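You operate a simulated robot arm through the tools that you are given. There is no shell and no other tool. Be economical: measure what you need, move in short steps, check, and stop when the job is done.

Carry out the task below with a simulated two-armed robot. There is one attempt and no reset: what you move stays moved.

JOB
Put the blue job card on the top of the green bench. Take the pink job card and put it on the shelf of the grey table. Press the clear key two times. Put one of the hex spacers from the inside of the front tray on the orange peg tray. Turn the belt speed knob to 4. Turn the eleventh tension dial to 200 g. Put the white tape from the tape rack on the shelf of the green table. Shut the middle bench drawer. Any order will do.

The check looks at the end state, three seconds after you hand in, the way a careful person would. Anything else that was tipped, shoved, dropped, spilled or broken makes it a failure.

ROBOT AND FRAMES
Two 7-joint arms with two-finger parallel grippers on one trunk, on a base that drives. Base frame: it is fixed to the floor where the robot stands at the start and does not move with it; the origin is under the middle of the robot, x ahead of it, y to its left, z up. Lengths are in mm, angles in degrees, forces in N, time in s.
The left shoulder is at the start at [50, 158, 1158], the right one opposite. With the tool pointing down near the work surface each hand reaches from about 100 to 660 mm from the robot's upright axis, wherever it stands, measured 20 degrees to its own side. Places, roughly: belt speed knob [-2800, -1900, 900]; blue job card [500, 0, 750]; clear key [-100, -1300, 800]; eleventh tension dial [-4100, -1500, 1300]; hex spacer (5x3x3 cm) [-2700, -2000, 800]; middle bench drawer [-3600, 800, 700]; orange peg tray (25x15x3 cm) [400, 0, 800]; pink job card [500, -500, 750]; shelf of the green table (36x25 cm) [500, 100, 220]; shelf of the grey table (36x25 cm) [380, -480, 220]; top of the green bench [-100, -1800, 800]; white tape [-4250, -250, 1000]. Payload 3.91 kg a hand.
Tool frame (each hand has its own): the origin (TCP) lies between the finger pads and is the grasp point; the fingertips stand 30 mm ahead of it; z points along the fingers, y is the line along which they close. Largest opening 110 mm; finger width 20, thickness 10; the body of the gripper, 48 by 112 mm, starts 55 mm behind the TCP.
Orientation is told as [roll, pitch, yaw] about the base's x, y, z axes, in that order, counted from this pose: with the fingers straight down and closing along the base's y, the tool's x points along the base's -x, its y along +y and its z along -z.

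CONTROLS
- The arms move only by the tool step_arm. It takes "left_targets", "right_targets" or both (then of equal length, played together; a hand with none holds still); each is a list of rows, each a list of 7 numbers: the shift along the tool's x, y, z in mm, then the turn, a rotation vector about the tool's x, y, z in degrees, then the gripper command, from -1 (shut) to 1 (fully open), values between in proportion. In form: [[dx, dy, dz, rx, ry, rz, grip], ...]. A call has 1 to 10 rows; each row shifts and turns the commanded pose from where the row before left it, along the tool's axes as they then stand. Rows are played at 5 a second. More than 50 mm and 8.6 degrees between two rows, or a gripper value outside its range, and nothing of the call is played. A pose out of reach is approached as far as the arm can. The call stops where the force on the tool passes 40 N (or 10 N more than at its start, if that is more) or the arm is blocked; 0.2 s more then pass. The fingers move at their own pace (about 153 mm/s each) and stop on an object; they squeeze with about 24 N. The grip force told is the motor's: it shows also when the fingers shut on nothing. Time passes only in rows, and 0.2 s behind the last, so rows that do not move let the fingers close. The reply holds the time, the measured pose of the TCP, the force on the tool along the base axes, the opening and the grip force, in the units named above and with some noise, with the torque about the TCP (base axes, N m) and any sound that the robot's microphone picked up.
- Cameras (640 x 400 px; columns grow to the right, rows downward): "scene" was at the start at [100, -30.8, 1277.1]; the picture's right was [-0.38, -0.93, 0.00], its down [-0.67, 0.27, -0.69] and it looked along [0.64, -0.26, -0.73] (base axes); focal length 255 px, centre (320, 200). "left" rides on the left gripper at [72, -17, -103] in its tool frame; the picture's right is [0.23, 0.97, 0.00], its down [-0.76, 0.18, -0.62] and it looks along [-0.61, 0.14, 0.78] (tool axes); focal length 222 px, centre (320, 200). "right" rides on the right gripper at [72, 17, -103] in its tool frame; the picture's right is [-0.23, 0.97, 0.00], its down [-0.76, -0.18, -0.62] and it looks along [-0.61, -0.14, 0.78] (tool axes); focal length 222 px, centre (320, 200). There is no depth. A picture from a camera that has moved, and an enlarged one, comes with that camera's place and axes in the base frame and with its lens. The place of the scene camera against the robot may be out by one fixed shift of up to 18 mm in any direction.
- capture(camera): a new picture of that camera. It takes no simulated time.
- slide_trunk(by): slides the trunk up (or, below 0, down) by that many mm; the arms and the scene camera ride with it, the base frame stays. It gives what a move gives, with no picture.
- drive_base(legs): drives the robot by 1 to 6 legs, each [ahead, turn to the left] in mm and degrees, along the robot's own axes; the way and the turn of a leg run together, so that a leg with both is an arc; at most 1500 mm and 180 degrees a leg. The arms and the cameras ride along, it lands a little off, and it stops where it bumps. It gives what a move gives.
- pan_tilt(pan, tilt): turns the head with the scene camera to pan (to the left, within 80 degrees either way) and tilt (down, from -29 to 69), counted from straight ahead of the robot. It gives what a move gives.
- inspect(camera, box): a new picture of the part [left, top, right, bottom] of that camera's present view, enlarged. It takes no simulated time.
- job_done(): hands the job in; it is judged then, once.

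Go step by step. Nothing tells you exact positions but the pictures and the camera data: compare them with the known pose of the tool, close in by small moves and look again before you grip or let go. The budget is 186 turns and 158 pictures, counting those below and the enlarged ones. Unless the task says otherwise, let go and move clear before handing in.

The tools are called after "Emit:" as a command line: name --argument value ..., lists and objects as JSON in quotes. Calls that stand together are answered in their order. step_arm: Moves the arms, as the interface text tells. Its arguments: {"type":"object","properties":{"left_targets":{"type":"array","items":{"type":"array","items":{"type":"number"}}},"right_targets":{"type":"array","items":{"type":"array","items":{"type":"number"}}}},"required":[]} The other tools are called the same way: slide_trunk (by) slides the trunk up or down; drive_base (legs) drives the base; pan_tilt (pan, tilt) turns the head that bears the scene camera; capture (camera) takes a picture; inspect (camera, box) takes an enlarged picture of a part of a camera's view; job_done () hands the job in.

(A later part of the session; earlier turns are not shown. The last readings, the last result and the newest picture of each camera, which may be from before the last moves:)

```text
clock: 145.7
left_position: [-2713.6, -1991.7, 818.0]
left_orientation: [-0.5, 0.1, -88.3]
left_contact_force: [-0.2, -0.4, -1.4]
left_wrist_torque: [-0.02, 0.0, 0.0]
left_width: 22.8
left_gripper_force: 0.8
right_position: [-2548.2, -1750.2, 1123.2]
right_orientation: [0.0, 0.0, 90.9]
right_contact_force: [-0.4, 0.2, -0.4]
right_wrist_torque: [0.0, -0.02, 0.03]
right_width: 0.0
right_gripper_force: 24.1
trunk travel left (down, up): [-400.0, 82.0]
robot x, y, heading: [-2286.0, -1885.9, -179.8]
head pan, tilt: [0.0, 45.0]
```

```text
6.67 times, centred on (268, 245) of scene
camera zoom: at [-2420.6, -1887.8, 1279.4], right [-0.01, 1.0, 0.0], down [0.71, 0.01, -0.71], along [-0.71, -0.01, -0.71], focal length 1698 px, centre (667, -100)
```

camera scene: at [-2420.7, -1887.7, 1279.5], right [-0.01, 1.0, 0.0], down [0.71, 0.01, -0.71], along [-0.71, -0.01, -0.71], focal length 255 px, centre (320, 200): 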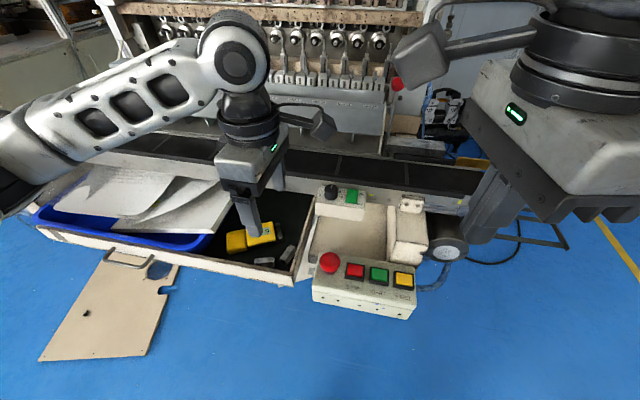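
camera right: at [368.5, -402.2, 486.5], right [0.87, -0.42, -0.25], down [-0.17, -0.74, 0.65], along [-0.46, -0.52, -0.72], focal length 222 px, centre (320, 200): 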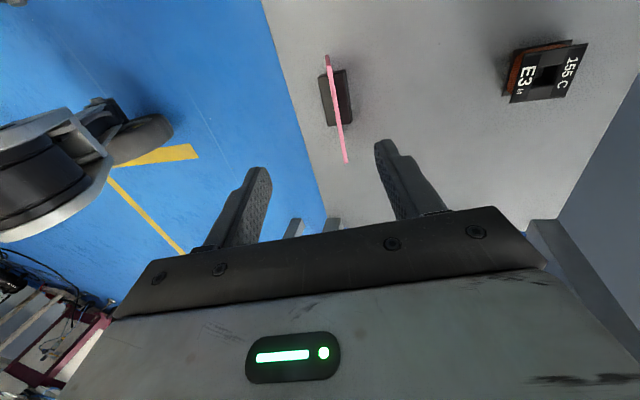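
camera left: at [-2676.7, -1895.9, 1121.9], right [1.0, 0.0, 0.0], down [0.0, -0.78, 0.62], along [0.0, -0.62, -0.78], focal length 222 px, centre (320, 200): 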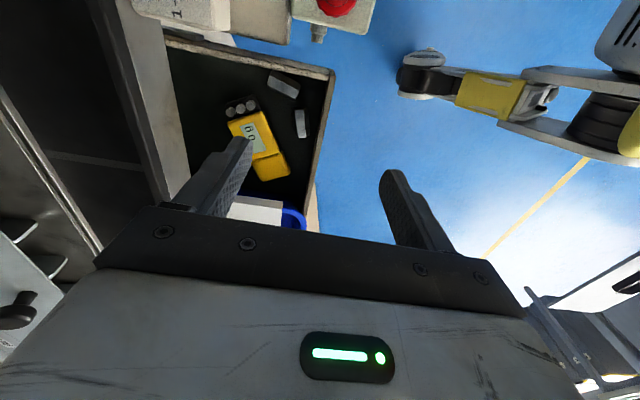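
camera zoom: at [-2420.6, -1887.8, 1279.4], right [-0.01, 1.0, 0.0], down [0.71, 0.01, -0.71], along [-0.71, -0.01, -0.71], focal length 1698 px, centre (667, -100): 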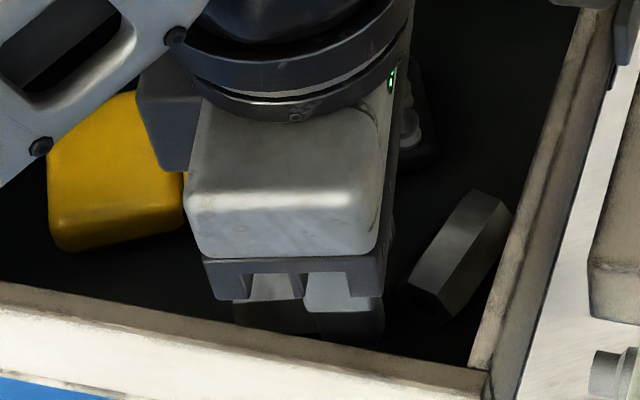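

B is narrower than I assumed (~21 mm) and its centre is at about y −2000, so the fingers already straddle half of it with room to spare. I slide 7 mm along it, close, and lift a little.

Emit:
step_arm --left_targets '[[-4, 0, 0, 0, 0, 0, -0.6], [-3, 0, 0, 0, 0, 0, -0.6], [0, 0, 0, 0, 0, 0, -1], [0, 0, 0, 0, 0, 0, -1], [0, 0, 0, 0, 0, 0, -1], [0, 0, -20, 0, 0, 0, -1], [0, 0, -30, 0, 0, 0, -1]]'

Emit:
inspect --camera "left" --box '[220, 60, 420, 185]'

```text
clock: 147.3
left_position: [-2713.5, -1999.0, 868.3]
left_orientation: [-0.3, 0.2, -88.3]
left_contact_force: [-0.3, 0.4, -0.8]
left_wrist_torque: [0.0, -0.01, -0.01]
left_width: 21.2
left_gripper_force: 23.3
right_position: [-2547.6, -1751.0, 1123.9]
right_orientation: [0.1, 0.0, 90.8]
right_contact_force: [0.0, -0.5, -0.3]
right_wrist_torque: [-0.03, 0.01, 0.0]
right_width: 0.1
right_gripper_force: 23.9
trunk travel left (down, up): [-400.0, 82.0]
robot x, y, heading: [-2289.1, -1889.9, -179.5]
head pan, tilt: [0.0, 45.0]
```

```text
3.20 times, centred on (320, 122) of left
camera zoom: at [-2730.8, -1928.8, 972.6], right [0.97, 0.26, -0.01], down [0.2, -0.76, 0.62], along [0.15, -0.6, -0.79], focal length 711 px, centre (320, 448)
```

zoom: 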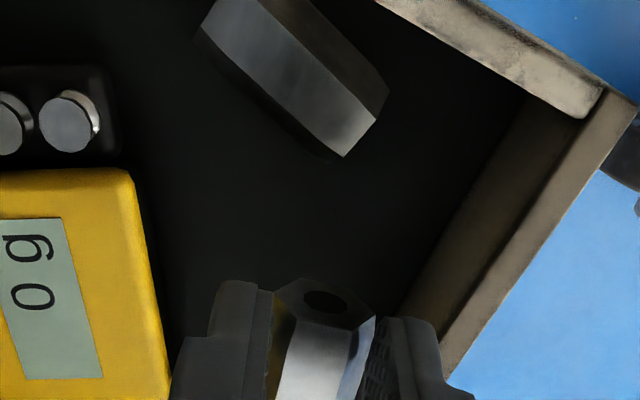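

The spacer is held (21 mm). I lift it clear and look at the belt speed knob.

Emit:
step_arm --left_targets '[[0, 0, -45, 0, 0, 0, -1], [0, 0, -45, 0, 0, 0, -1], [0, 0, -45, 0, 0, 0, -1], [0, 0, -45, 0, 0, 0, -1], [-30, 35, -20, 0, 0, 0, -1], [-30, 35, 0, 0, 0, 0, -1]]'

Emit:
inspect --camera "scene" --box '[304, 170, 400, 230]'

```text
refused: row 5 steps farther than a row can; nothing moved
```

```text
6.67 times, centred on (352, 200) of scene
camera zoom: at [-2420.7, -1888.0, 1279.4], right [-0.01, 1.0, 0.0], down [0.71, 0.01, -0.71], along [-0.71, -0.01, -0.71], focal length 1698 px, centre (107, 200)
```

zoom: 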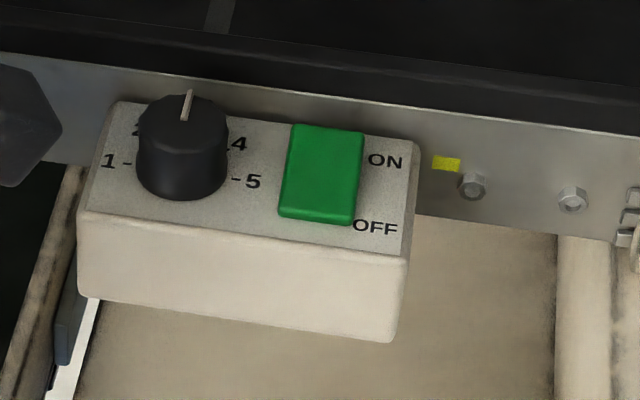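

The knob points to 3 on a 1–5 scale (45° per step, clockwise up). I raise the left hand and bring the right hand over the knob.

Emit:
step_arm --left_targets '[[0, 0, -45, 0, 0, 0, -1], [0, 0, -45, 0, 0, 0, -1], [0, 0, -45, 0, 0, 0, -1], [0, 0, -45, 0, 0, 0, -1], [-25, 35, -10, 0, 0, 0, -1], [-25, 35, 0, 0, 0, 0, -1], [-20, 35, 0, 0, 0, 0, -1], [-20, 35, 0, 0, 0, 0, -1]]' --right_targets '[[0, 0, 0, 0, 0, 0, 0], [16.5, 36, 17.5, 0, 0, 0, 0], [16.5, 36, 17.5, 0, 0, 0, 0], [16.5, 36, 17.5, 0, 0, 0, 0], [16.5, 36, 17.5, 0, 0, 0, 0], [16.5, 36, 17.5, 0, 0, 0, 0], [16.5, 36, 17.5, 0, 0, 0, 0], [16.5, 36, 17.5, 0, 0, 0, 0]]'

Emit:
capture --camera "right"

Emit:
capture --camera "scene"

```text
clock: 149.1
left_position: [-2567.9, -2085.7, 1056.6]
left_orientation: [-0.4, 0.3, -88.2]
left_contact_force: [-1.0, -0.5, -1.6]
left_wrist_torque: [0.01, 0.02, 0.0]
left_width: 21.4
left_gripper_force: 24.2
right_position: [-2798.1, -1870.2, 1000.6]
right_orientation: [0.0, 0.1, 91.0]
right_contact_force: [-0.4, 0.0, 0.1]
right_wrist_torque: [0.0, 0.05, -0.01]
right_width: 54.9
right_gripper_force: 0.0
trunk travel left (down, up): [-400.0, 82.0]
robot x, y, heading: [-2284.5, -1885.6, -179.6]
head pan, tilt: [0.0, 45.0]
```

```text
59 pictures are left
camera right: at [-2815.0, -1942.3, 1104.8], right [-0.98, 0.21, 0.0], down [0.17, 0.76, 0.62], along [0.13, 0.61, -0.78], focal length 222 px, centre (320, 200)
```

right: 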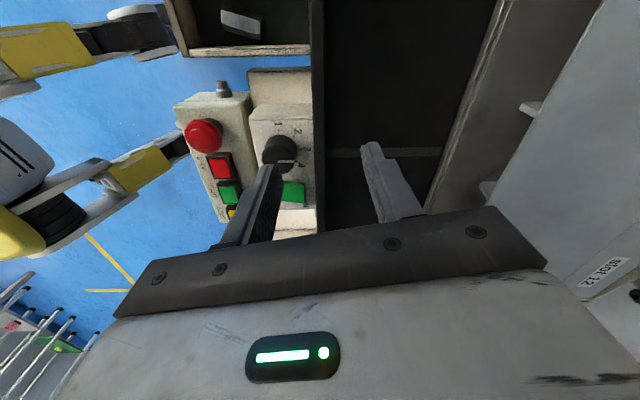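

```text
58 pictures are left
camera scene: at [-2420.3, -1888.5, 1279.5], right [-0.01, 1.0, 0.0], down [0.71, 0.01, -0.71], along [-0.71, -0.01, -0.71], focal length 255 px, centre (320, 200)
```

scene: 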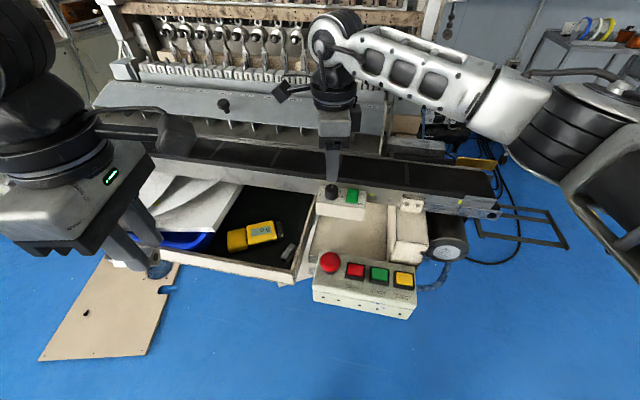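

The knob top is at about [-2766,-1870, 942]. I centre over it and turn the hand so the fingers will close left–right across it.

Emit:
step_arm --right_targets '[[0, -32, -10, 0, 0, 0, 0], [0, 0, 0, 0, 0, -8.6, 0], [0, 0, 0, 0, 0, -8.6, 0], [0, 0, 0, 0, 0, -8.6, 0], [0, 0, 0, 0, 0, -8.6, 0], [0, 0, 0, 0, 0, -8.6, 0], [0, 0, 0, 0, 0, -8.6, 0], [0, 0, 0, 0, 0, -8.6, 0], [0, 0, 0, 0, 0, -8.6, 0], [0, 0, 0, 0, 0, -8.6, 0]]'

Emit:
step_arm --right_targets '[[0, 0, 5, 0, 0, -8.6, 0], [0, 0, 5, 0, 0, -2, 0]]'

Emit:
capture --camera "right"

```text
clock: 151.3
left_position: [-2568.4, -2084.3, 1056.8]
left_orientation: [-0.4, 0.3, -88.3]
left_contact_force: [0.8, -0.3, 0.0]
left_wrist_torque: [0.04, -0.02, -0.02]
left_width: 21.3
left_gripper_force: 24.4
right_position: [-2766.7, -1868.8, 1010.9]
right_orientation: [0.0, 0.0, 168.4]
right_contact_force: [-0.4, 0.3, 0.0]
right_wrist_torque: [0.02, 0.0, 0.02]
right_width: 55.1
right_gripper_force: 0.0
trunk travel left (down, up): [-400.0, 82.0]
robot x, y, heading: [-2282.5, -1884.2, -179.6]
head pan, tilt: [0.0, 45.0]
```

```text
clock: 151.9
left_position: [-2569.7, -2085.1, 1056.9]
left_orientation: [-0.5, 0.2, -88.3]
left_contact_force: [0.4, -0.6, -0.4]
left_wrist_torque: [0.05, -0.02, 0.0]
left_width: 21.4
left_gripper_force: 24.1
right_position: [-2766.1, -1867.8, 1000.0]
right_orientation: [0.0, -0.1, 178.9]
right_contact_force: [0.5, -0.7, 0.7]
right_wrist_torque: [-0.01, 0.03, 0.01]
right_width: 54.9
right_gripper_force: 0.0
trunk travel left (down, up): [-400.0, 82.0]
robot x, y, heading: [-2283.0, -1886.7, -179.3]
head pan, tilt: [0.0, 45.0]
```

```text
57 pictures are left
camera right: at [-2695.0, -1886.9, 1103.3], right [-0.24, -0.97, 0.0], down [-0.76, 0.19, 0.62], along [-0.6, 0.15, -0.78], focal length 222 px, centre (320, 200)
```

right: 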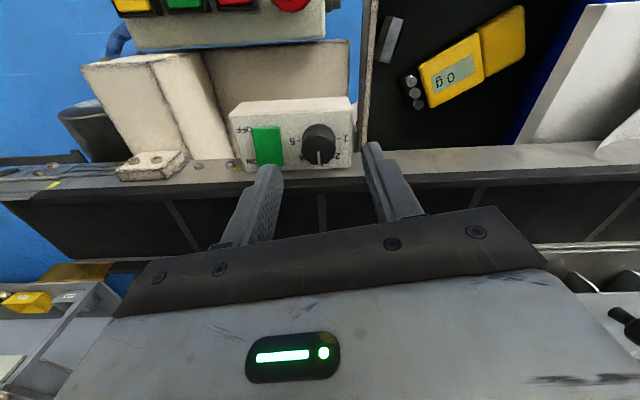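

Emit:
inspect --camera "right" --box '[272, 95, 368, 155]'

```text
6.67 times, centred on (320, 125) of right
camera zoom: at [-2695.0, -1886.9, 1103.3], right [-0.24, -0.97, 0.0], down [-0.76, 0.19, 0.62], along [-0.6, 0.15, -0.78], focal length 1481 px, centre (320, 700)
```

zoom: 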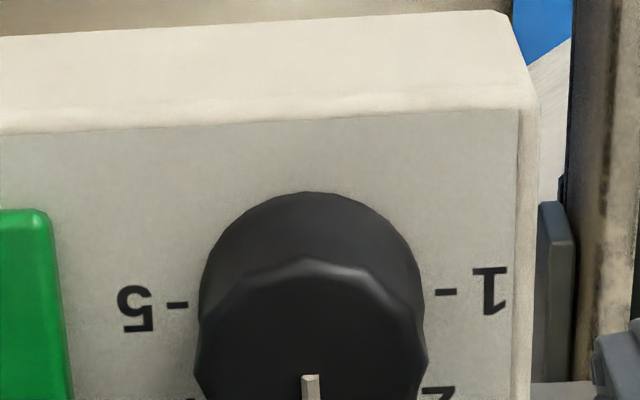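

Well centred. I lower the tips ~12 mm down the knob and close on it.

Emit:
step_arm --right_targets '[[0, 0, 15, 0, 0, 0, -0.2], [0, 0, 15, 0, 0, 0, -0.2], [0, 0, 11, 0, 0, 0, -0.2], [0, 0, 0, 0, 0, 0, -1], [0, 0, 0, 0, 0, 0, -1]]'

Emit:
inspect --camera "scene" --box '[290, 160, 386, 220]'

```text
clock: 152.7
left_position: [-2567.4, -2084.0, 1056.4]
left_orientation: [-0.5, 0.2, -88.2]
left_contact_force: [0.0, -0.3, -0.7]
left_wrist_torque: [0.06, -0.03, 0.01]
left_width: 21.4
left_gripper_force: 24.1
right_position: [-2768.1, -1867.4, 969.9]
right_orientation: [0.1, -0.7, 178.9]
right_contact_force: [6.2, 2.7, 13.8]
right_wrist_torque: [0.11, -0.75, 0.03]
right_width: 25.8
right_gripper_force: 23.3
trunk travel left (down, up): [-400.0, 82.0]
robot x, y, heading: [-2286.0, -1887.3, -179.9]
head pan, tilt: [0.0, 45.0]
stopped in row 4 (right hand): the force on the tool passed its limit at 49 N (the readings are from after the stop); the commanded pose is now the measured one
```

```text
6.67 times, centred on (338, 190) of scene
camera zoom: at [-2419.3, -1887.6, 1279.6], right [-0.01, 1.0, 0.0], down [0.71, 0.01, -0.71], along [-0.71, -0.01, -0.71], focal length 1698 px, centre (200, 267)
```

zoom: 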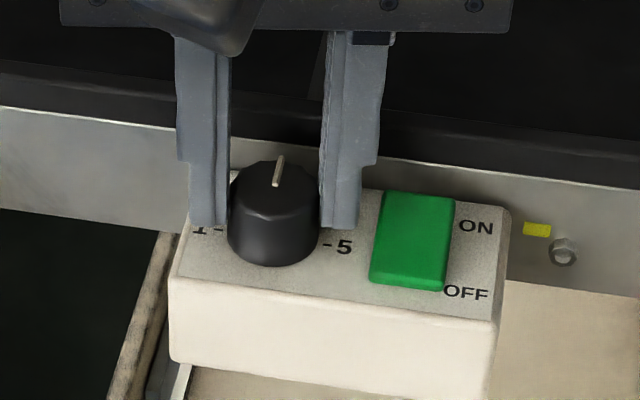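

The tips have bottomed on the panel beside the knob. I ease up 3 mm, centre 3 mm nearer, close again, and turn 45° clockwise.

Emit:
step_arm --right_targets '[[0, 0, 0, 0, 0, 0, -0.3], [3, 0, -4, 0, 0, 0, -0.3], [0, 0, 0, 0, 0, 0, -1], [0, 0, 0, 0, 0, 0, -1]]'

Emit:
step_arm --right_targets '[[0, 0, 0, 0, 0, 7.5, -1], [0, 0, 0, 0, 0, 7.5, -1], [0, 0, 0, 0, 0, 7.5, -1], [0, 0, 0, 0, 0, 7.5, -1], [0, 0, 0, 0, 0, 7.5, -1], [0, 0, 0, 0, 0, 7.5, -1], [0, 0, 0, 0, 0, 0, -1]]'

Emit:
inspect --camera "scene" --box '[290, 160, 386, 220]'

```text
clock: 153.7
left_position: [-2567.7, -2084.8, 1056.3]
left_orientation: [-0.4, 0.2, -88.3]
left_contact_force: [-0.6, 0.1, -1.4]
left_wrist_torque: [0.02, 0.01, 0.0]
left_width: 21.0
left_gripper_force: 24.0
right_position: [-2766.3, -1868.6, 970.2]
right_orientation: [-0.1, -0.7, 178.8]
right_contact_force: [-1.1, -4.3, -8.3]
right_wrist_torque: [-0.16, 1.21, 0.0]
right_width: 25.7
right_gripper_force: 44.7
trunk travel left (down, up): [-400.0, 82.0]
robot x, y, heading: [-2281.6, -1882.7, -179.6]
head pan, tilt: [0.0, 45.0]
```

```text
clock: 155.3
left_position: [-2569.7, -2084.4, 1056.5]
left_orientation: [-0.5, 0.2, -88.3]
left_contact_force: [-0.8, -0.2, -1.9]
left_wrist_torque: [-0.01, 0.03, 0.0]
left_width: 21.5
left_gripper_force: 24.1
right_position: [-2766.5, -1868.1, 968.8]
right_orientation: [0.3, -0.4, 133.7]
right_contact_force: [3.9, 2.4, -10.9]
right_wrist_torque: [0.92, 0.55, 0.01]
right_width: 25.4
right_gripper_force: 45.1
trunk travel left (down, up): [-400.0, 82.0]
robot x, y, heading: [-2284.9, -1883.8, -179.6]
head pan, tilt: [0.0, 45.0]
```

```text
6.67 times, centred on (338, 190) of scene
camera zoom: at [-2421.1, -1887.6, 1279.3], right [-0.01, 1.0, 0.0], down [0.71, 0.01, -0.71], along [-0.71, -0.01, -0.71], focal length 1698 px, centre (200, 267)
```

zoom: 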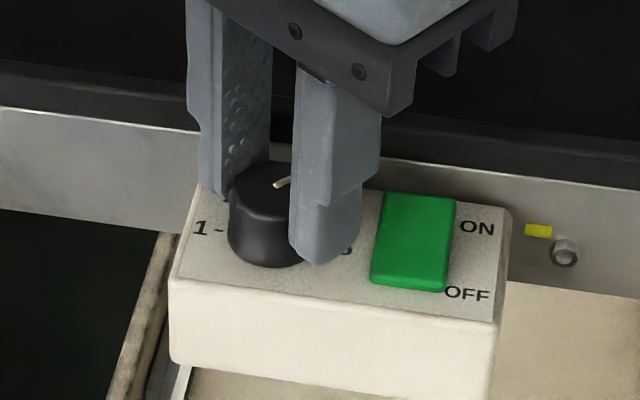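

The knob turned with the hand. I open, rise and read the scale.

Emit:
step_arm --right_targets '[[0, 0, 0, 0, 0, 0, -0.1], [0, 0, 0, 0, 0, 0, -0.1], [0, 0, -20, 0, 0, 0, -0.1], [0, 0, -40, 0, 0, 0, -0.1], [0, 0, -40, 0, 0, 0, -0.1]]'

Emit:
inspect --camera "scene" --box '[290, 160, 386, 220]'

Emit:
inspect --camera "right" --box '[240, 90, 400, 190]'

```text
clock: 156.5
left_position: [-2567.7, -2085.0, 1057.4]
left_orientation: [-0.4, 0.3, -88.3]
left_contact_force: [0.7, 0.2, -0.9]
left_wrist_torque: [0.03, 0.01, -0.01]
left_width: 21.5
left_gripper_force: 23.7
right_position: [-2764.9, -1867.6, 1071.5]
right_orientation: [0.4, -0.5, 133.8]
right_contact_force: [-0.7, -0.7, -0.7]
right_wrist_torque: [0.01, 0.02, 0.02]
right_width: 49.6
right_gripper_force: 0.0
trunk travel left (down, up): [-400.0, 82.0]
robot x, y, heading: [-2287.7, -1886.7, -179.8]
head pan, tilt: [0.0, 45.0]
```

```text
6.67 times, centred on (338, 190) of scene
camera zoom: at [-2420.4, -1887.8, 1279.4], right [-0.01, 1.0, 0.0], down [0.71, 0.01, -0.71], along [-0.71, -0.01, -0.71], focal length 1698 px, centre (200, 267)
```

zoom: 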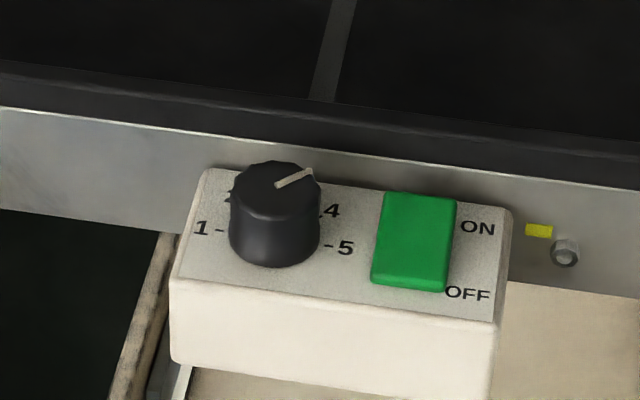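

```text
4.00 times, centred on (320, 140) of right
camera zoom: at [-2727.1, -1931.8, 1175.0], right [-0.86, -0.51, 0.01], down [-0.39, 0.67, 0.63], along [-0.33, 0.54, -0.78], focal length 888 px, centre (320, 440)
```

zoom: 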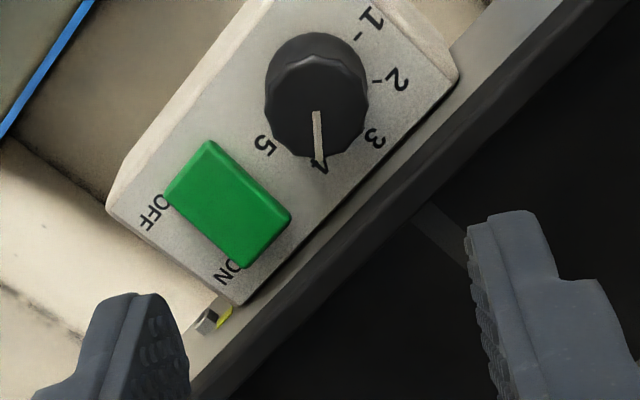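

The pointer sits on 4. I retract the right hand, back away, and move to where I can see behind the machine's right side.

Emit:
step_arm --right_targets '[[14.5, -39, -10, 0, 0, 0, -0.1], [14.5, -39, -10, 0, 0, 0, -0.1], [14.5, -39, 0, 0, 0, 0, -0.1], [14.5, -39, 0, 0, 0, 0, -0.1], [14.5, -39, 0, 0, 0, 0, -0.1], [14.5, -39, 0, 0, 0, 0, -0.1]]'

Emit:
drive_base --legs '[[-350, 0], [0, -55], [1000, 0], [0, 50]]'

Emit:
pan_tilt --pan 10 --tilt 15

Emit:
capture --camera "scene"

```text
clock: 157.9
left_position: [-2568.5, -2084.3, 1056.9]
left_orientation: [-0.4, 0.2, -88.4]
left_contact_force: [-0.5, -1.3, -1.1]
left_wrist_torque: [0.04, -0.02, 0.02]
left_width: 21.5
left_gripper_force: 24.0
right_position: [-2533.9, -1767.1, 1087.9]
right_orientation: [0.4, -0.6, 133.7]
right_contact_force: [-1.2, 0.3, -1.7]
right_wrist_torque: [0.01, 0.0, 0.02]
right_width: 49.6
right_gripper_force: 0.1
trunk travel left (down, up): [-400.0, 82.0]
robot x, y, heading: [-2282.1, -1889.6, -179.8]
head pan, tilt: [0.0, 45.0]
```

```text
clock: 169.7
left_position: [-2805.7, -1238.5, 1056.6]
left_orientation: [-0.4, 0.3, -93.5]
left_contact_force: [-0.6, -0.3, -0.5]
left_wrist_torque: [0.01, -0.05, -0.02]
left_width: 21.6
left_gripper_force: 23.7
right_position: [-2743.3, -923.9, 1087.8]
right_orientation: [0.3, -0.5, 128.7]
right_contact_force: [-0.2, 0.2, -0.2]
right_wrist_torque: [0.01, 0.01, 0.02]
right_width: 49.5
right_gripper_force: 0.1
trunk travel left (down, up): [-400.0, 82.0]
robot x, y, heading: [-2506.5, -1065.8, 175.2]
head pan, tilt: [0.0, 45.0]
```

```text
clock: 170.7
left_position: [-2805.2, -1237.2, 1057.9]
left_orientation: [-0.4, 0.3, -93.4]
left_contact_force: [0.2, -0.7, -0.7]
left_wrist_torque: [0.0, 0.01, 0.01]
left_width: 21.5
left_gripper_force: 24.1
right_position: [-2743.9, -923.5, 1088.6]
right_orientation: [0.5, -0.5, 128.7]
right_contact_force: [-0.1, -0.2, -0.4]
right_wrist_torque: [0.01, -0.03, 0.02]
right_width: 49.7
right_gripper_force: 0.1
trunk travel left (down, up): [-400.0, 82.0]
robot x, y, heading: [-2503.3, -1067.3, 175.2]
head pan, tilt: [10.0, 15.0]
```

```text
51 pictures are left
camera scene: at [-2653.5, -1071.2, 1326.2], right [-0.09, 1.0, 0.0], down [0.26, 0.02, -0.97], along [-0.96, -0.09, -0.26], focal length 255 px, centre (320, 200)
```

scene: 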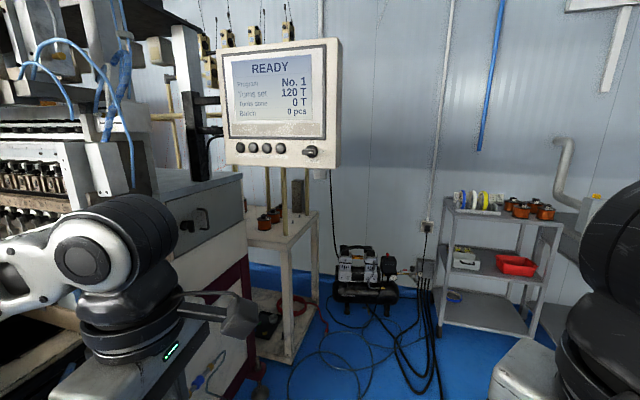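

The display panel hides the tension stand. I move 550 mm ahead and look again toward the left.

Emit:
drive_base --legs '[[550, 0]]'

Emit:
pan_tilt --pan 25 --tilt 10

Emit:
capture --camera "scene"

```text
clock: 173.3
left_position: [-3263.8, -1202.6, 1056.3]
left_orientation: [-1.0, -0.1, -94.6]
left_contact_force: [0.5, 0.0, -1.0]
left_wrist_torque: [0.06, 0.01, 0.06]
left_width: 21.5
left_gripper_force: 24.3
right_position: [-3210.3, -890.1, 1088.5]
right_orientation: [0.5, -0.6, 128.8]
right_contact_force: [0.3, 0.0, -0.7]
right_wrist_torque: [-0.02, 0.01, -0.03]
right_width: 49.5
right_gripper_force: 0.1
trunk travel left (down, up): [-400.0, 82.0]
robot x, y, heading: [-2972.3, -1029.7, 175.7]
head pan, tilt: [10.0, 15.0]
stopped in leg 1: the robot was blocked; the commanded pose is now the measured one
```

```text
clock: 174.1
left_position: [-3264.1, -1202.2, 1056.3]
left_orientation: [-1.0, 0.0, -94.5]
left_contact_force: [0.1, -0.3, 0.2]
left_wrist_torque: [-0.01, -0.01, -0.01]
left_width: 21.4
left_gripper_force: 24.5
right_position: [-3208.0, -889.2, 1088.9]
right_orientation: [0.5, -0.7, 128.9]
right_contact_force: [0.1, 0.6, 0.1]
right_wrist_torque: [-0.02, 0.06, 0.01]
right_width: 49.6
right_gripper_force: 0.0
trunk travel left (down, up): [-400.0, 82.0]
robot x, y, heading: [-2970.4, -1028.0, 175.7]
head pan, tilt: [25.0, 10.0]
```

```text
50 pictures are left
camera scene: at [-3111.1, -1059.4, 1334.6], right [-0.35, 0.94, 0.0], down [0.16, 0.06, -0.99], along [-0.92, -0.34, -0.17], focal length 255 px, centre (320, 200)
```

scene: 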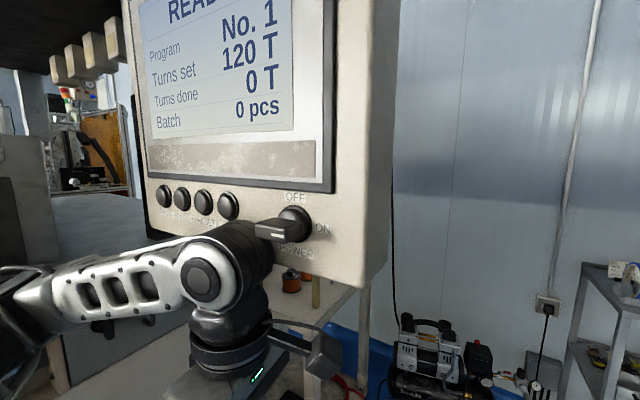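

My left wrist bumped the display panel and stopped me. I back off straight away and check the panel.

Emit:
drive_base --legs '[[-250, 0]]'

Emit:
capture --camera "scene"

```text
clock: 175.9
left_position: [-3015.4, -1221.7, 1056.6]
left_orientation: [-0.9, -0.1, -94.5]
left_contact_force: [0.5, 0.5, -1.7]
left_wrist_torque: [0.06, 0.02, -0.03]
left_width: 21.5
left_gripper_force: 23.9
right_position: [-2960.8, -907.1, 1086.6]
right_orientation: [0.4, -0.5, 128.8]
right_contact_force: [0.2, 0.2, 0.8]
right_wrist_torque: [0.01, 0.04, 0.0]
right_width: 49.5
right_gripper_force: 0.0
trunk travel left (down, up): [-400.0, 82.0]
robot x, y, heading: [-2722.3, -1046.3, 175.4]
head pan, tilt: [25.0, 10.0]
```

```text
49 pictures are left
camera scene: at [-2863.0, -1077.3, 1334.5], right [-0.35, 0.94, 0.0], down [0.16, 0.06, -0.98], along [-0.92, -0.35, -0.17], focal length 255 px, centre (320, 200)
```

scene: 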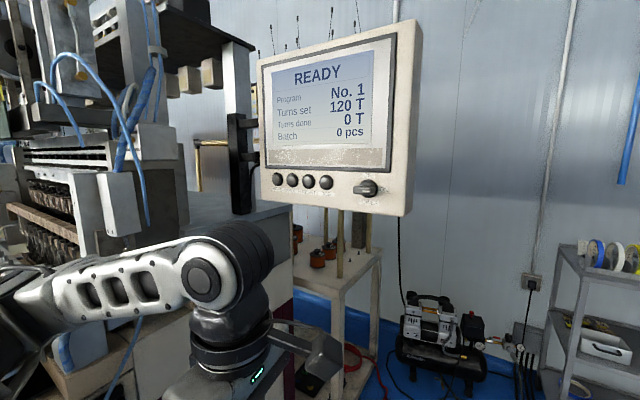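

The panel looks unchanged (READY, switch on). I route wide around it: diagonally out to y≈−500, then look left toward the tension stand.

Emit:
drive_base --legs '[[0, -38.8], [800, 0], [0, 50]]'

Emit:
pan_tilt --pan 40 --tilt 12

Emit:
capture --camera "scene"

```text
clock: 184.3
left_position: [-3552.3, -732.7, 1055.5]
left_orientation: [-0.7, -0.1, -83.4]
left_contact_force: [0.0, -0.2, -0.9]
left_wrist_torque: [0.02, -0.01, -0.02]
left_width: 21.5
left_gripper_force: 24.0
right_position: [-3559.4, -414.8, 1087.3]
right_orientation: [0.3, -0.4, 139.9]
right_contact_force: [0.9, 0.1, 0.7]
right_wrist_torque: [0.01, 0.01, -0.01]
right_width: 49.3
right_gripper_force: 0.0
trunk travel left (down, up): [-400.0, 82.0]
robot x, y, heading: [-3295.3, -502.8, -173.3]
head pan, tilt: [25.0, 10.0]
```

```text
clock: 185.0
left_position: [-3552.5, -732.0, 1055.0]
left_orientation: [-0.9, -0.1, -83.4]
left_contact_force: [-0.3, 0.1, -2.0]
left_wrist_torque: [0.03, -0.03, 0.02]
left_width: 21.2
left_gripper_force: 24.0
right_position: [-3559.7, -414.7, 1087.1]
right_orientation: [0.4, -0.5, 139.8]
right_contact_force: [-0.2, 0.2, -0.1]
right_wrist_torque: [0.0, 0.0, -0.02]
right_width: 49.4
right_gripper_force: 0.1
trunk travel left (down, up): [-400.0, 82.0]
robot x, y, heading: [-3295.8, -505.6, -173.2]
head pan, tilt: [40.0, 12.0]
```

```text
48 pictures are left
camera scene: at [-3416.7, -578.4, 1331.1], right [-0.73, 0.69, 0.0], down [0.14, 0.15, -0.98], along [-0.67, -0.71, -0.21], focal length 255 px, centre (320, 200)
```

scene: 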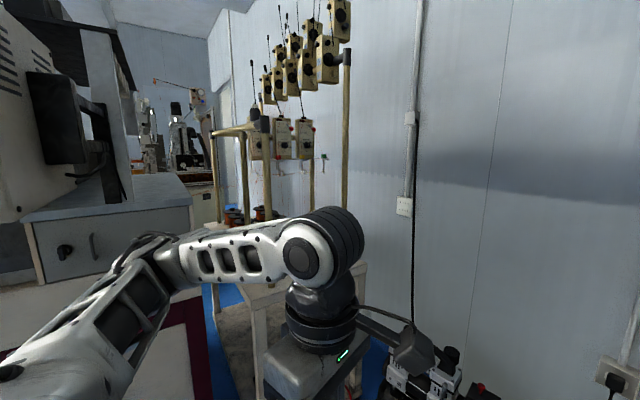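

Now the tension stand with its boxed tensioners is visible. I zoom in.

Emit:
inspect --camera "scene" --box '[216, 0, 376, 100]'

Emit:
inspect --camera "scene" --box '[216, 90, 376, 190]'

```text
4.00 times, centred on (296, 50) of scene
camera zoom: at [-3416.7, -578.4, 1331.1], right [-0.73, 0.69, 0.0], down [0.14, 0.15, -0.98], along [-0.67, -0.71, -0.21], focal length 1018 px, centre (416, 800)
```

zoom: 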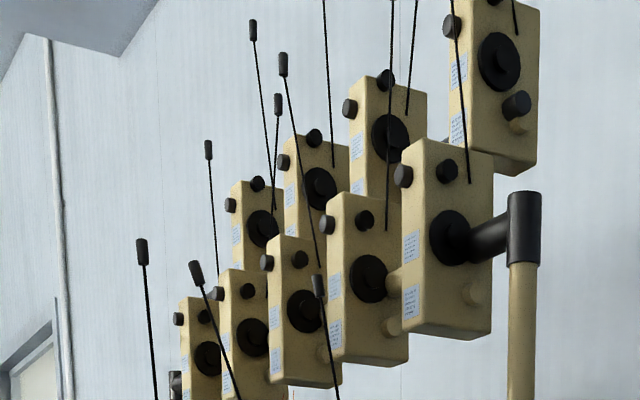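

```text
4.00 times, centred on (296, 140) of scene
camera zoom: at [-3416.7, -578.4, 1331.1], right [-0.73, 0.69, 0.0], down [0.14, 0.15, -0.98], along [-0.67, -0.71, -0.21], focal length 1018 px, centre (416, 440)
```

zoom: 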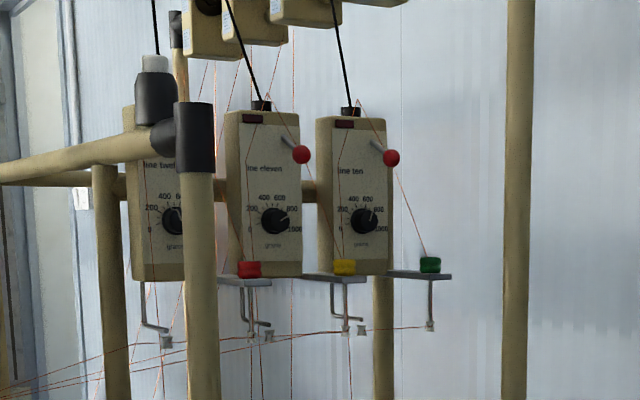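

These are "line ten/eleven/twelve" tensioners, 0–1000 g; line eleven's dial is near [-4100,-1533,1330], its face looking about +y. I drive to a stance ~700 mm in front of it.

Emit:
drive_base --legs '[[0, 20], [740, 0], [0, 52]]'

Emit:
pan_tilt --pan 0 --tilt 5

Emit:
capture --camera "scene"

```text
clock: 189.6
left_position: [-4050.4, -1099.3, 1056.6]
left_orientation: [-0.6, -0.4, -63.0]
left_contact_force: [-0.1, -0.1, -0.6]
left_wrist_torque: [0.04, 0.0, 0.01]
left_width: 21.5
left_gripper_force: 24.0
right_position: [-4166.7, -802.7, 1087.7]
right_orientation: [0.6, -0.5, 160.1]
right_contact_force: [-0.5, 0.2, -0.2]
right_wrist_torque: [0.0, -0.01, -0.02]
right_width: 49.8
right_gripper_force: 0.0
trunk travel left (down, up): [-400.0, 82.0]
robot x, y, heading: [-3893.6, -802.0, -153.1]
head pan, tilt: [40.0, 12.0]
stopped in leg 2: the robot was blocked; the commanded pose is now the measured one
```

```text
clock: 190.7
left_position: [-4051.5, -1099.7, 1056.3]
left_orientation: [-0.6, -0.5, -62.9]
left_contact_force: [0.6, 0.0, -0.8]
left_wrist_torque: [0.06, -0.01, 0.02]
left_width: 21.4
left_gripper_force: 24.2
right_position: [-4168.3, -801.4, 1086.8]
right_orientation: [0.7, -0.5, 160.1]
right_contact_force: [0.3, -0.6, -0.3]
right_wrist_torque: [0.02, -0.02, 0.02]
right_width: 49.7
right_gripper_force: 0.1
trunk travel left (down, up): [-400.0, 82.0]
robot x, y, heading: [-3887.6, -804.3, -153.1]
head pan, tilt: [0.0, 5.0]
```

```text
45 pictures are left
camera scene: at [-4022.7, -855.8, 1342.9], right [-0.45, 0.89, 0.0], down [0.08, 0.03, -1.0], along [-0.89, -0.45, -0.08], focal length 255 px, centre (320, 200)
```

scene: 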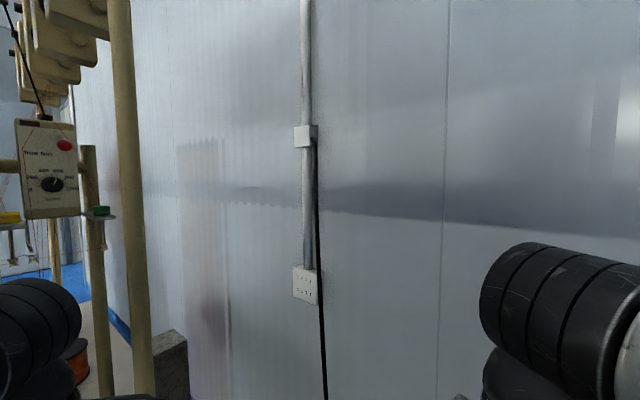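

I was stopped at [-3890,-803] by something on the floor, which is near enough. I turn to face the tensioners.

Emit:
drive_base --legs '[[-40, 0], [0, 50]]'

Emit:
pan_tilt --pan -5 --tilt 5

Emit:
capture --camera "scene"

```text
clock: 193.8
left_position: [-3728.2, -1101.8, 1054.6]
left_orientation: [-0.5, -0.2, -13.2]
left_contact_force: [-0.3, -0.6, -1.3]
left_wrist_torque: [0.03, 0.05, 0.01]
left_width: 21.2
left_gripper_force: 24.0
right_position: [-4030.1, -997.5, 1086.4]
right_orientation: [0.3, -0.5, -150.1]
right_contact_force: [0.1, 0.4, 0.3]
right_wrist_torque: [0.02, 0.01, -0.01]
right_width: 49.5
right_gripper_force: 0.1
trunk travel left (down, up): [-400.0, 82.0]
robot x, y, heading: [-3856.3, -784.5, -103.4]
head pan, tilt: [0.0, 5.0]
```

```text
clock: 194.4
left_position: [-3728.2, -1100.8, 1054.0]
left_orientation: [-0.4, -0.2, -13.1]
left_contact_force: [0.5, -0.4, -1.0]
left_wrist_torque: [0.03, 0.0, 0.01]
left_width: 21.5
left_gripper_force: 24.0
right_position: [-4030.1, -997.2, 1087.0]
right_orientation: [0.4, -0.4, -150.2]
right_contact_force: [0.0, -0.9, 0.5]
right_wrist_torque: [-0.01, 0.0, -0.02]
right_width: 49.3
right_gripper_force: 0.1
trunk travel left (down, up): [-400.0, 82.0]
robot x, y, heading: [-3850.8, -784.1, -103.3]
head pan, tilt: [-5.0, 5.0]
```

```text
44 pictures are left
camera scene: at [-3908.4, -910.5, 1342.5], right [-0.95, 0.32, 0.0], down [0.03, 0.08, -1.0], along [-0.31, -0.95, -0.09], focal length 255 px, centre (320, 200)
```

scene: 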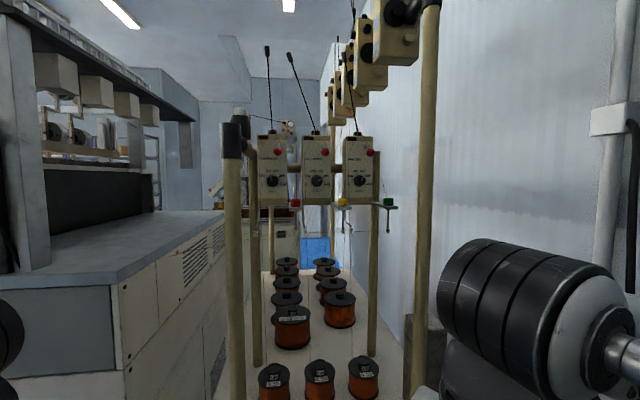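

Dial eleven is at about [-4107,-1543,1332], between the stand's front posts (366 mm apart). I raise the trunk, square up the right hand, and bring it up and forward.

Emit:
slide_trunk --by 80

Emit:
step_arm --right_targets '[[0, 0, -20, 0, 0, -7.83, -0.1], [0, 0, -20, 0, 0, -7.83, -0.1], [0, 0, -20, 0, 0, -7.83, -0.1], [0, 0, -20, 0, 0, -7.83, -0.1], [0, 0, -20, 0, 0, -7.83, -0.1], [0, 0, -20, 0, 0, -7.83, -0.1], [-45, 0, 0, 0, 0, 0, -0.1], [-45, 0, 0, 0, 0, 0, -0.1], [-45, 0, 0, 0, 0, 0, -0.1], [-45, 0, 0, 0, 0, 0, -0.1]]'

Emit:
step_arm --right_targets '[[0, 0, 0, 0, -8.6, 0, -0.1], [0, 0, 0, 0, -8.6, 0, -0.1], [0, 0, 0, 0, -8.6, 0, -0.1], [0, 0, 0, 0, -8.6, 0, -0.1], [0, 0, 0, 0, -8.6, 0, -0.1], [0, 0, 0, 0, -8.6, 0, -0.1], [0, 0, 0, 0, -8.6, 0, -0.1], [0, 0, 0, 0, -8.6, 0, -0.1], [0, 0, 0, 0, -8.6, 0, -0.1], [0, 0, 0, 0, -8.6, 0, -0.1]]'

Emit:
capture --camera "scene"

```text
clock: 195.6
left_position: [-3727.5, -1101.1, 1133.6]
left_orientation: [-0.4, -0.2, -13.2]
left_contact_force: [0.1, 0.6, -1.5]
left_wrist_torque: [0.01, 0.03, 0.01]
left_width: 21.2
left_gripper_force: 24.0
right_position: [-4029.2, -997.3, 1167.3]
right_orientation: [0.5, -0.5, -150.2]
right_contact_force: [0.4, -0.1, -0.2]
right_wrist_torque: [-0.02, 0.0, 0.0]
right_width: 49.4
right_gripper_force: 0.0
trunk travel left (down, up): [-480.0, 2.0]
robot x, y, heading: [-3856.4, -782.8, -103.4]
head pan, tilt: [-5.0, 5.0]
```

```text
clock: 197.8
left_position: [-3727.7, -1100.6, 1134.5]
left_orientation: [-0.3, -0.1, -13.2]
left_contact_force: [-0.1, 0.0, -1.2]
left_wrist_torque: [0.02, 0.01, 0.02]
left_width: 21.4
left_gripper_force: 23.9
right_position: [-4070.3, -1174.2, 1288.7]
right_orientation: [-0.2, -0.6, -103.1]
right_contact_force: [-0.6, -0.6, -0.4]
right_wrist_torque: [0.01, -0.01, -0.01]
right_width: 49.6
right_gripper_force: 0.0
trunk travel left (down, up): [-480.0, 2.0]
robot x, y, heading: [-3858.1, -782.8, -103.5]
head pan, tilt: [-5.0, 5.0]
```

```text
clock: 200.0
left_position: [-3727.5, -1100.4, 1134.5]
left_orientation: [-0.4, -0.2, -13.2]
left_contact_force: [0.2, 0.2, -0.8]
left_wrist_torque: [0.0, 0.02, 0.03]
left_width: 21.6
left_gripper_force: 24.0
right_position: [-4070.7, -1173.1, 1289.7]
right_orientation: [-1.1, -86.7, -102.0]
right_contact_force: [-1.0, 0.4, -0.2]
right_wrist_torque: [0.0, -0.04, 0.01]
right_width: 49.2
right_gripper_force: 0.0
trunk travel left (down, up): [-480.0, 2.0]
robot x, y, heading: [-3855.4, -781.6, -103.1]
head pan, tilt: [-5.0, 5.0]
```

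```text
43 pictures are left
camera scene: at [-3908.5, -910.6, 1422.5], right [-0.95, 0.32, 0.0], down [0.03, 0.08, -1.0], along [-0.31, -0.95, -0.09], focal length 255 px, centre (320, 200)
```

scene: 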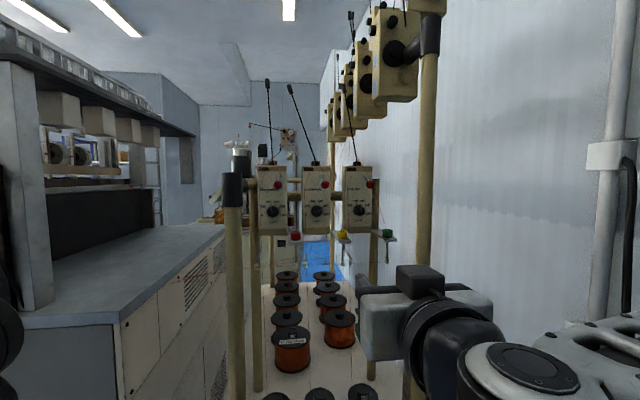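

The hand points forward now. I move it in to about 120 mm in front of dial eleven and look through the hand camera.

Emit:
step_arm --right_targets '[[0, 0, 0, 0, -3.3, 0, -0.1], [-7.3, 6.8, 41, 0, 0, 0, -0.1], [-7.3, 6.8, 41, 0, 0, 0, -0.1], [-7.3, 6.8, 41, 0, 0, 0, -0.1], [-7.3, 6.8, 41, 0, 0, 0, -0.1], [-7.3, 6.8, 41, 0, 0, 0, -0.1], [-7.3, 6.8, 41, 0, 0, 0, -0.1]]'

Emit:
capture --camera "right"

Emit:
inspect --camera "scene" --box '[240, 140, 400, 240]'

```text
clock: 201.6
left_position: [-3726.9, -1102.0, 1134.1]
left_orientation: [-0.4, -0.2, -13.2]
left_contact_force: [0.6, 0.2, -1.1]
left_wrist_torque: [0.0, 0.03, -0.04]
left_width: 21.4
left_gripper_force: 24.4
right_position: [-4085.5, -1421.4, 1334.1]
right_orientation: [-57.7, -89.8, -45.2]
right_contact_force: [-0.3, -0.1, -0.2]
right_wrist_torque: [-0.03, -0.01, -0.02]
right_width: 49.5
right_gripper_force: 0.1
trunk travel left (down, up): [-480.0, 2.0]
robot x, y, heading: [-3855.3, -779.9, -103.3]
head pan, tilt: [-5.0, 5.0]
```

```text
42 pictures are left
camera right: at [-4047.1, -1324.2, 1260.6], right [0.95, -0.22, 0.22], down [-0.03, 0.65, 0.76], along [-0.31, -0.73, 0.61], focal length 222 px, centre (320, 200)
```

right: 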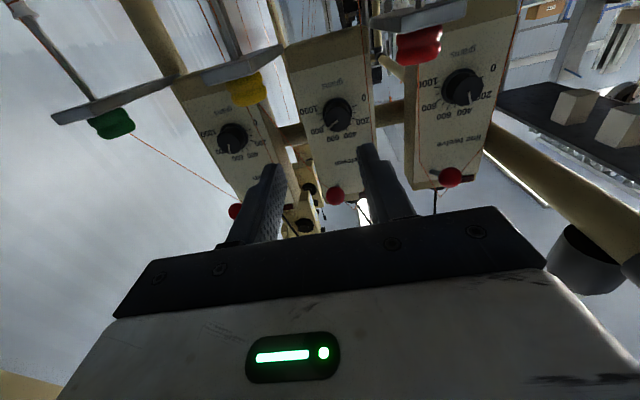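

```text
4.00 times, centred on (320, 190) of scene
camera zoom: at [-3908.0, -911.2, 1422.4], right [-0.95, 0.32, 0.0], down [0.03, 0.08, -1.0], along [-0.31, -0.95, -0.09], focal length 1018 px, centre (320, 240)
```

zoom: 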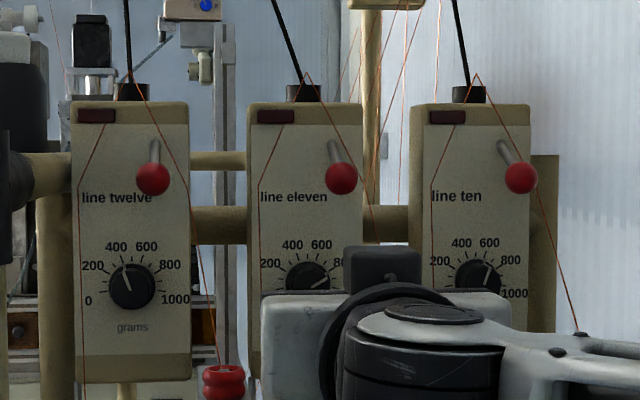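

Line eleven is the middle dial in the hand view, 18 mm to one side. I zoom to read its pointer.

Emit:
inspect --camera "right" --box '[280, 75, 400, 150]'

```text
5.33 times, centred on (340, 112) of right
camera zoom: at [-4047.1, -1324.2, 1260.6], right [0.95, -0.22, 0.22], down [-0.03, 0.65, 0.76], along [-0.31, -0.73, 0.61], focal length 1185 px, centre (213, 667)
```

zoom: 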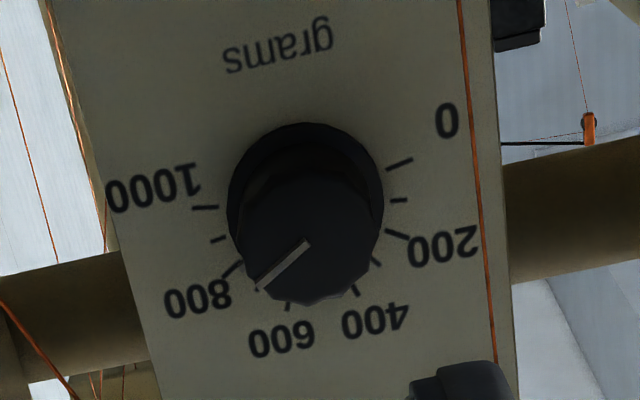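

The pointer is at about 700 g; 200 g is about 107° counter-clockwise. I centre on the knob, pre-roll the hand +54° so the turn is symmetric, and then approach.

Emit:
step_arm --right_targets '[[-3, 9, 0, 0, 0, 0, -0.27], [0, 9, 0, 0, 0, 0, -0.27], [0, 0, 0, 0, 0, 7.7, -0.27], [0, 0, 0, 0, 0, 7.7, -0.27], [0, 0, 0, 0, 0, 7.7, -0.27], [0, 0, 0, 0, 0, 7.7, -0.27], [0, 0, 0, 0, 0, 7.7, -0.27], [0, 0, 0, 0, 0, 7.7, -0.27], [0, 0, 0, 0, 0, 7.7, -0.27], [0, 0, 50, 0, 0, 0, -0.27]]'

Emit:
capture --camera "right"

```text
clock: 203.8
left_position: [-3727.4, -1101.4, 1134.1]
left_orientation: [-0.5, -0.1, -13.3]
left_contact_force: [0.9, -0.2, -0.8]
left_wrist_torque: [0.02, 0.0, 0.01]
left_width: 21.5
left_gripper_force: 23.9
right_position: [-4080.3, -1474.9, 1335.2]
right_orientation: [89.9, -36.2, 167.0]
right_contact_force: [-0.4, -0.6, 0.6]
right_wrist_torque: [-0.01, 0.0, -0.01]
right_width: 40.5
right_gripper_force: 0.0
trunk travel left (down, up): [-480.0, 2.0]
robot x, y, heading: [-3857.2, -784.0, -103.5]
head pan, tilt: [-5.0, 5.0]
```

```text
39 pictures are left
camera right: at [-3991.2, -1389.3, 1306.2], right [0.38, -0.09, 0.92], down [-0.56, 0.77, 0.31], along [-0.74, -0.63, 0.24], focal length 222 px, centre (320, 200)
```

right: 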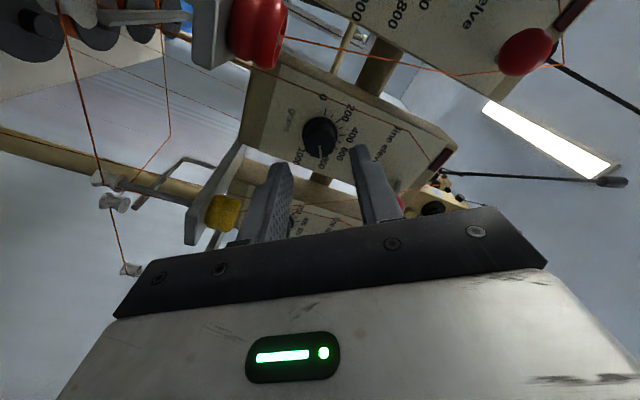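

Aligned with the knob. I advance until the tips straddle it, then close.

Emit:
step_arm --right_targets '[[0, 0, 20, 0, 0, 0, -0.27], [0, 0, 15, 0, 0, 0, -0.27], [0, 0, 5, 0, 0, 0, -0.27], [0, 0, 0, 0, 0, 0, -0.27]]'

Emit:
inspect --camera "right" --box '[240, 80, 400, 180]'

```text
clock: 204.8
left_position: [-3727.5, -1100.5, 1134.0]
left_orientation: [-0.4, -0.2, -13.3]
left_contact_force: [-0.1, -0.8, -1.4]
left_wrist_torque: [0.01, -0.01, 0.01]
left_width: 21.1
left_gripper_force: 23.8
right_position: [-4091.8, -1512.3, 1336.7]
right_orientation: [89.9, -36.2, 166.9]
right_contact_force: [1.1, 0.0, -0.9]
right_wrist_torque: [0.0, 0.0, 0.02]
right_width: 40.2
right_gripper_force: 0.1
trunk travel left (down, up): [-480.0, 2.0]
robot x, y, heading: [-3859.5, -788.0, -103.3]
head pan, tilt: [-5.0, 5.0]
```

```text
4.00 times, centred on (320, 130) of right
camera zoom: at [-4000.8, -1427.2, 1306.9], right [0.38, -0.09, 0.92], down [-0.56, 0.77, 0.31], along [-0.74, -0.63, 0.24], focal length 888 px, centre (320, 480)
```

zoom: 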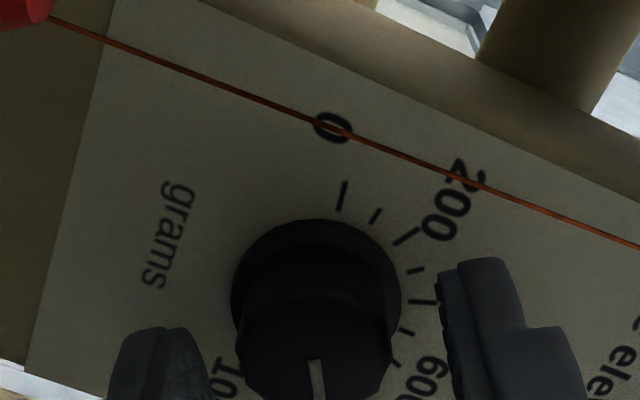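

Knob spans 25–44 mm ahead; the tips only overlap 5 mm. I advance 9 mm more, close, and turn −54° first.

Emit:
step_arm --right_targets '[[0, 0, 9, 0, 0, 0, -0.27], [0, 0, 0, 0, 0, 0, -1], [0, 0, 0, 0, 0, 0, -1], [0, 0, 0, 0, 0, -7.7, -1], [0, 0, 0, 0, 0, -7.7, -1], [0, 0, 0, 0, 0, -7.7, -1], [0, 0, 0, 0, 0, -7.7, -1], [0, 0, 0, 0, 0, -7.7, -1], [0, 0, 0, 0, 0, -7.7, -1], [0, 0, 0, 0, 0, -7.7, -1]]'

Emit:
step_arm --right_targets '[[0, 0, 0, 0, 0, -7.7, -1], [0, 0, 0, 0, 0, -7.7, -1], [0, 0, 0, 0, 0, -7.7, -1], [0, 0, 0, 0, 0, -7.7, -1], [0, 0, 0, 0, 0, -7.7, -1], [0, 0, 0, 0, 0, -7.7, -1], [0, 0, 0, 0, 0, -7.7, -1], [0, 0, 0, 0, 0, 0, -1]]'

Emit:
inspect --camera "right" --box '[240, 80, 400, 180]'

```text
clock: 207.0
left_position: [-3727.5, -1101.5, 1135.1]
left_orientation: [-0.5, 0.0, -13.2]
left_contact_force: [0.1, 0.4, -0.8]
left_wrist_torque: [0.03, 0.01, -0.05]
left_width: 21.2
left_gripper_force: 24.3
right_position: [-4091.8, -1520.6, 1337.1]
right_orientation: [-91.3, -89.7, -11.6]
right_contact_force: [3.3, 3.2, 0.6]
right_wrist_torque: [-1.02, 0.23, 0.07]
right_width: 28.5
right_gripper_force: 45.3
trunk travel left (down, up): [-480.0, 2.0]
robot x, y, heading: [-3857.9, -784.9, -103.6]
head pan, tilt: [-5.0, 5.0]
```

```text
clock: 208.8
left_position: [-3726.9, -1100.6, 1133.5]
left_orientation: [-0.5, 0.0, -13.2]
left_contact_force: [-0.9, -0.5, -1.2]
left_wrist_torque: [-0.01, 0.0, 0.0]
left_width: 21.6
left_gripper_force: 24.4
right_position: [-4090.0, -1521.9, 1335.7]
right_orientation: [-89.8, -35.8, -13.2]
right_contact_force: [7.5, 7.2, -2.7]
right_wrist_torque: [-0.21, 0.02, 0.78]
right_width: 28.8
right_gripper_force: 45.2
trunk travel left (down, up): [-480.0, 2.0]
robot x, y, heading: [-3853.1, -782.2, -103.4]
head pan, tilt: [-5.0, 5.0]
```

```text
4.00 times, centred on (320, 130) of right
camera zoom: at [-4114.9, -1408.4, 1279.7], right [0.74, -0.17, -0.66], down [0.64, 0.49, 0.59], along [0.22, -0.85, 0.47], focal length 888 px, centre (320, 480)
```

zoom: 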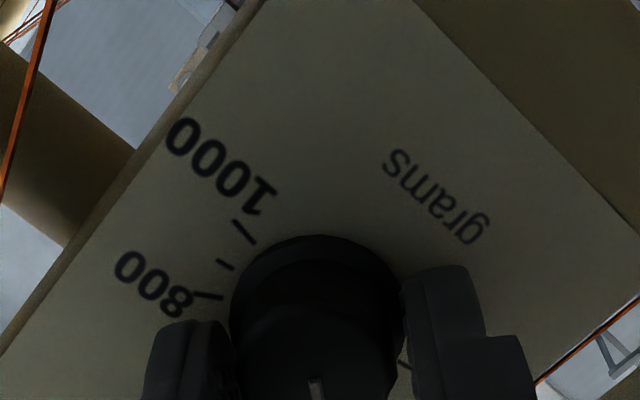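

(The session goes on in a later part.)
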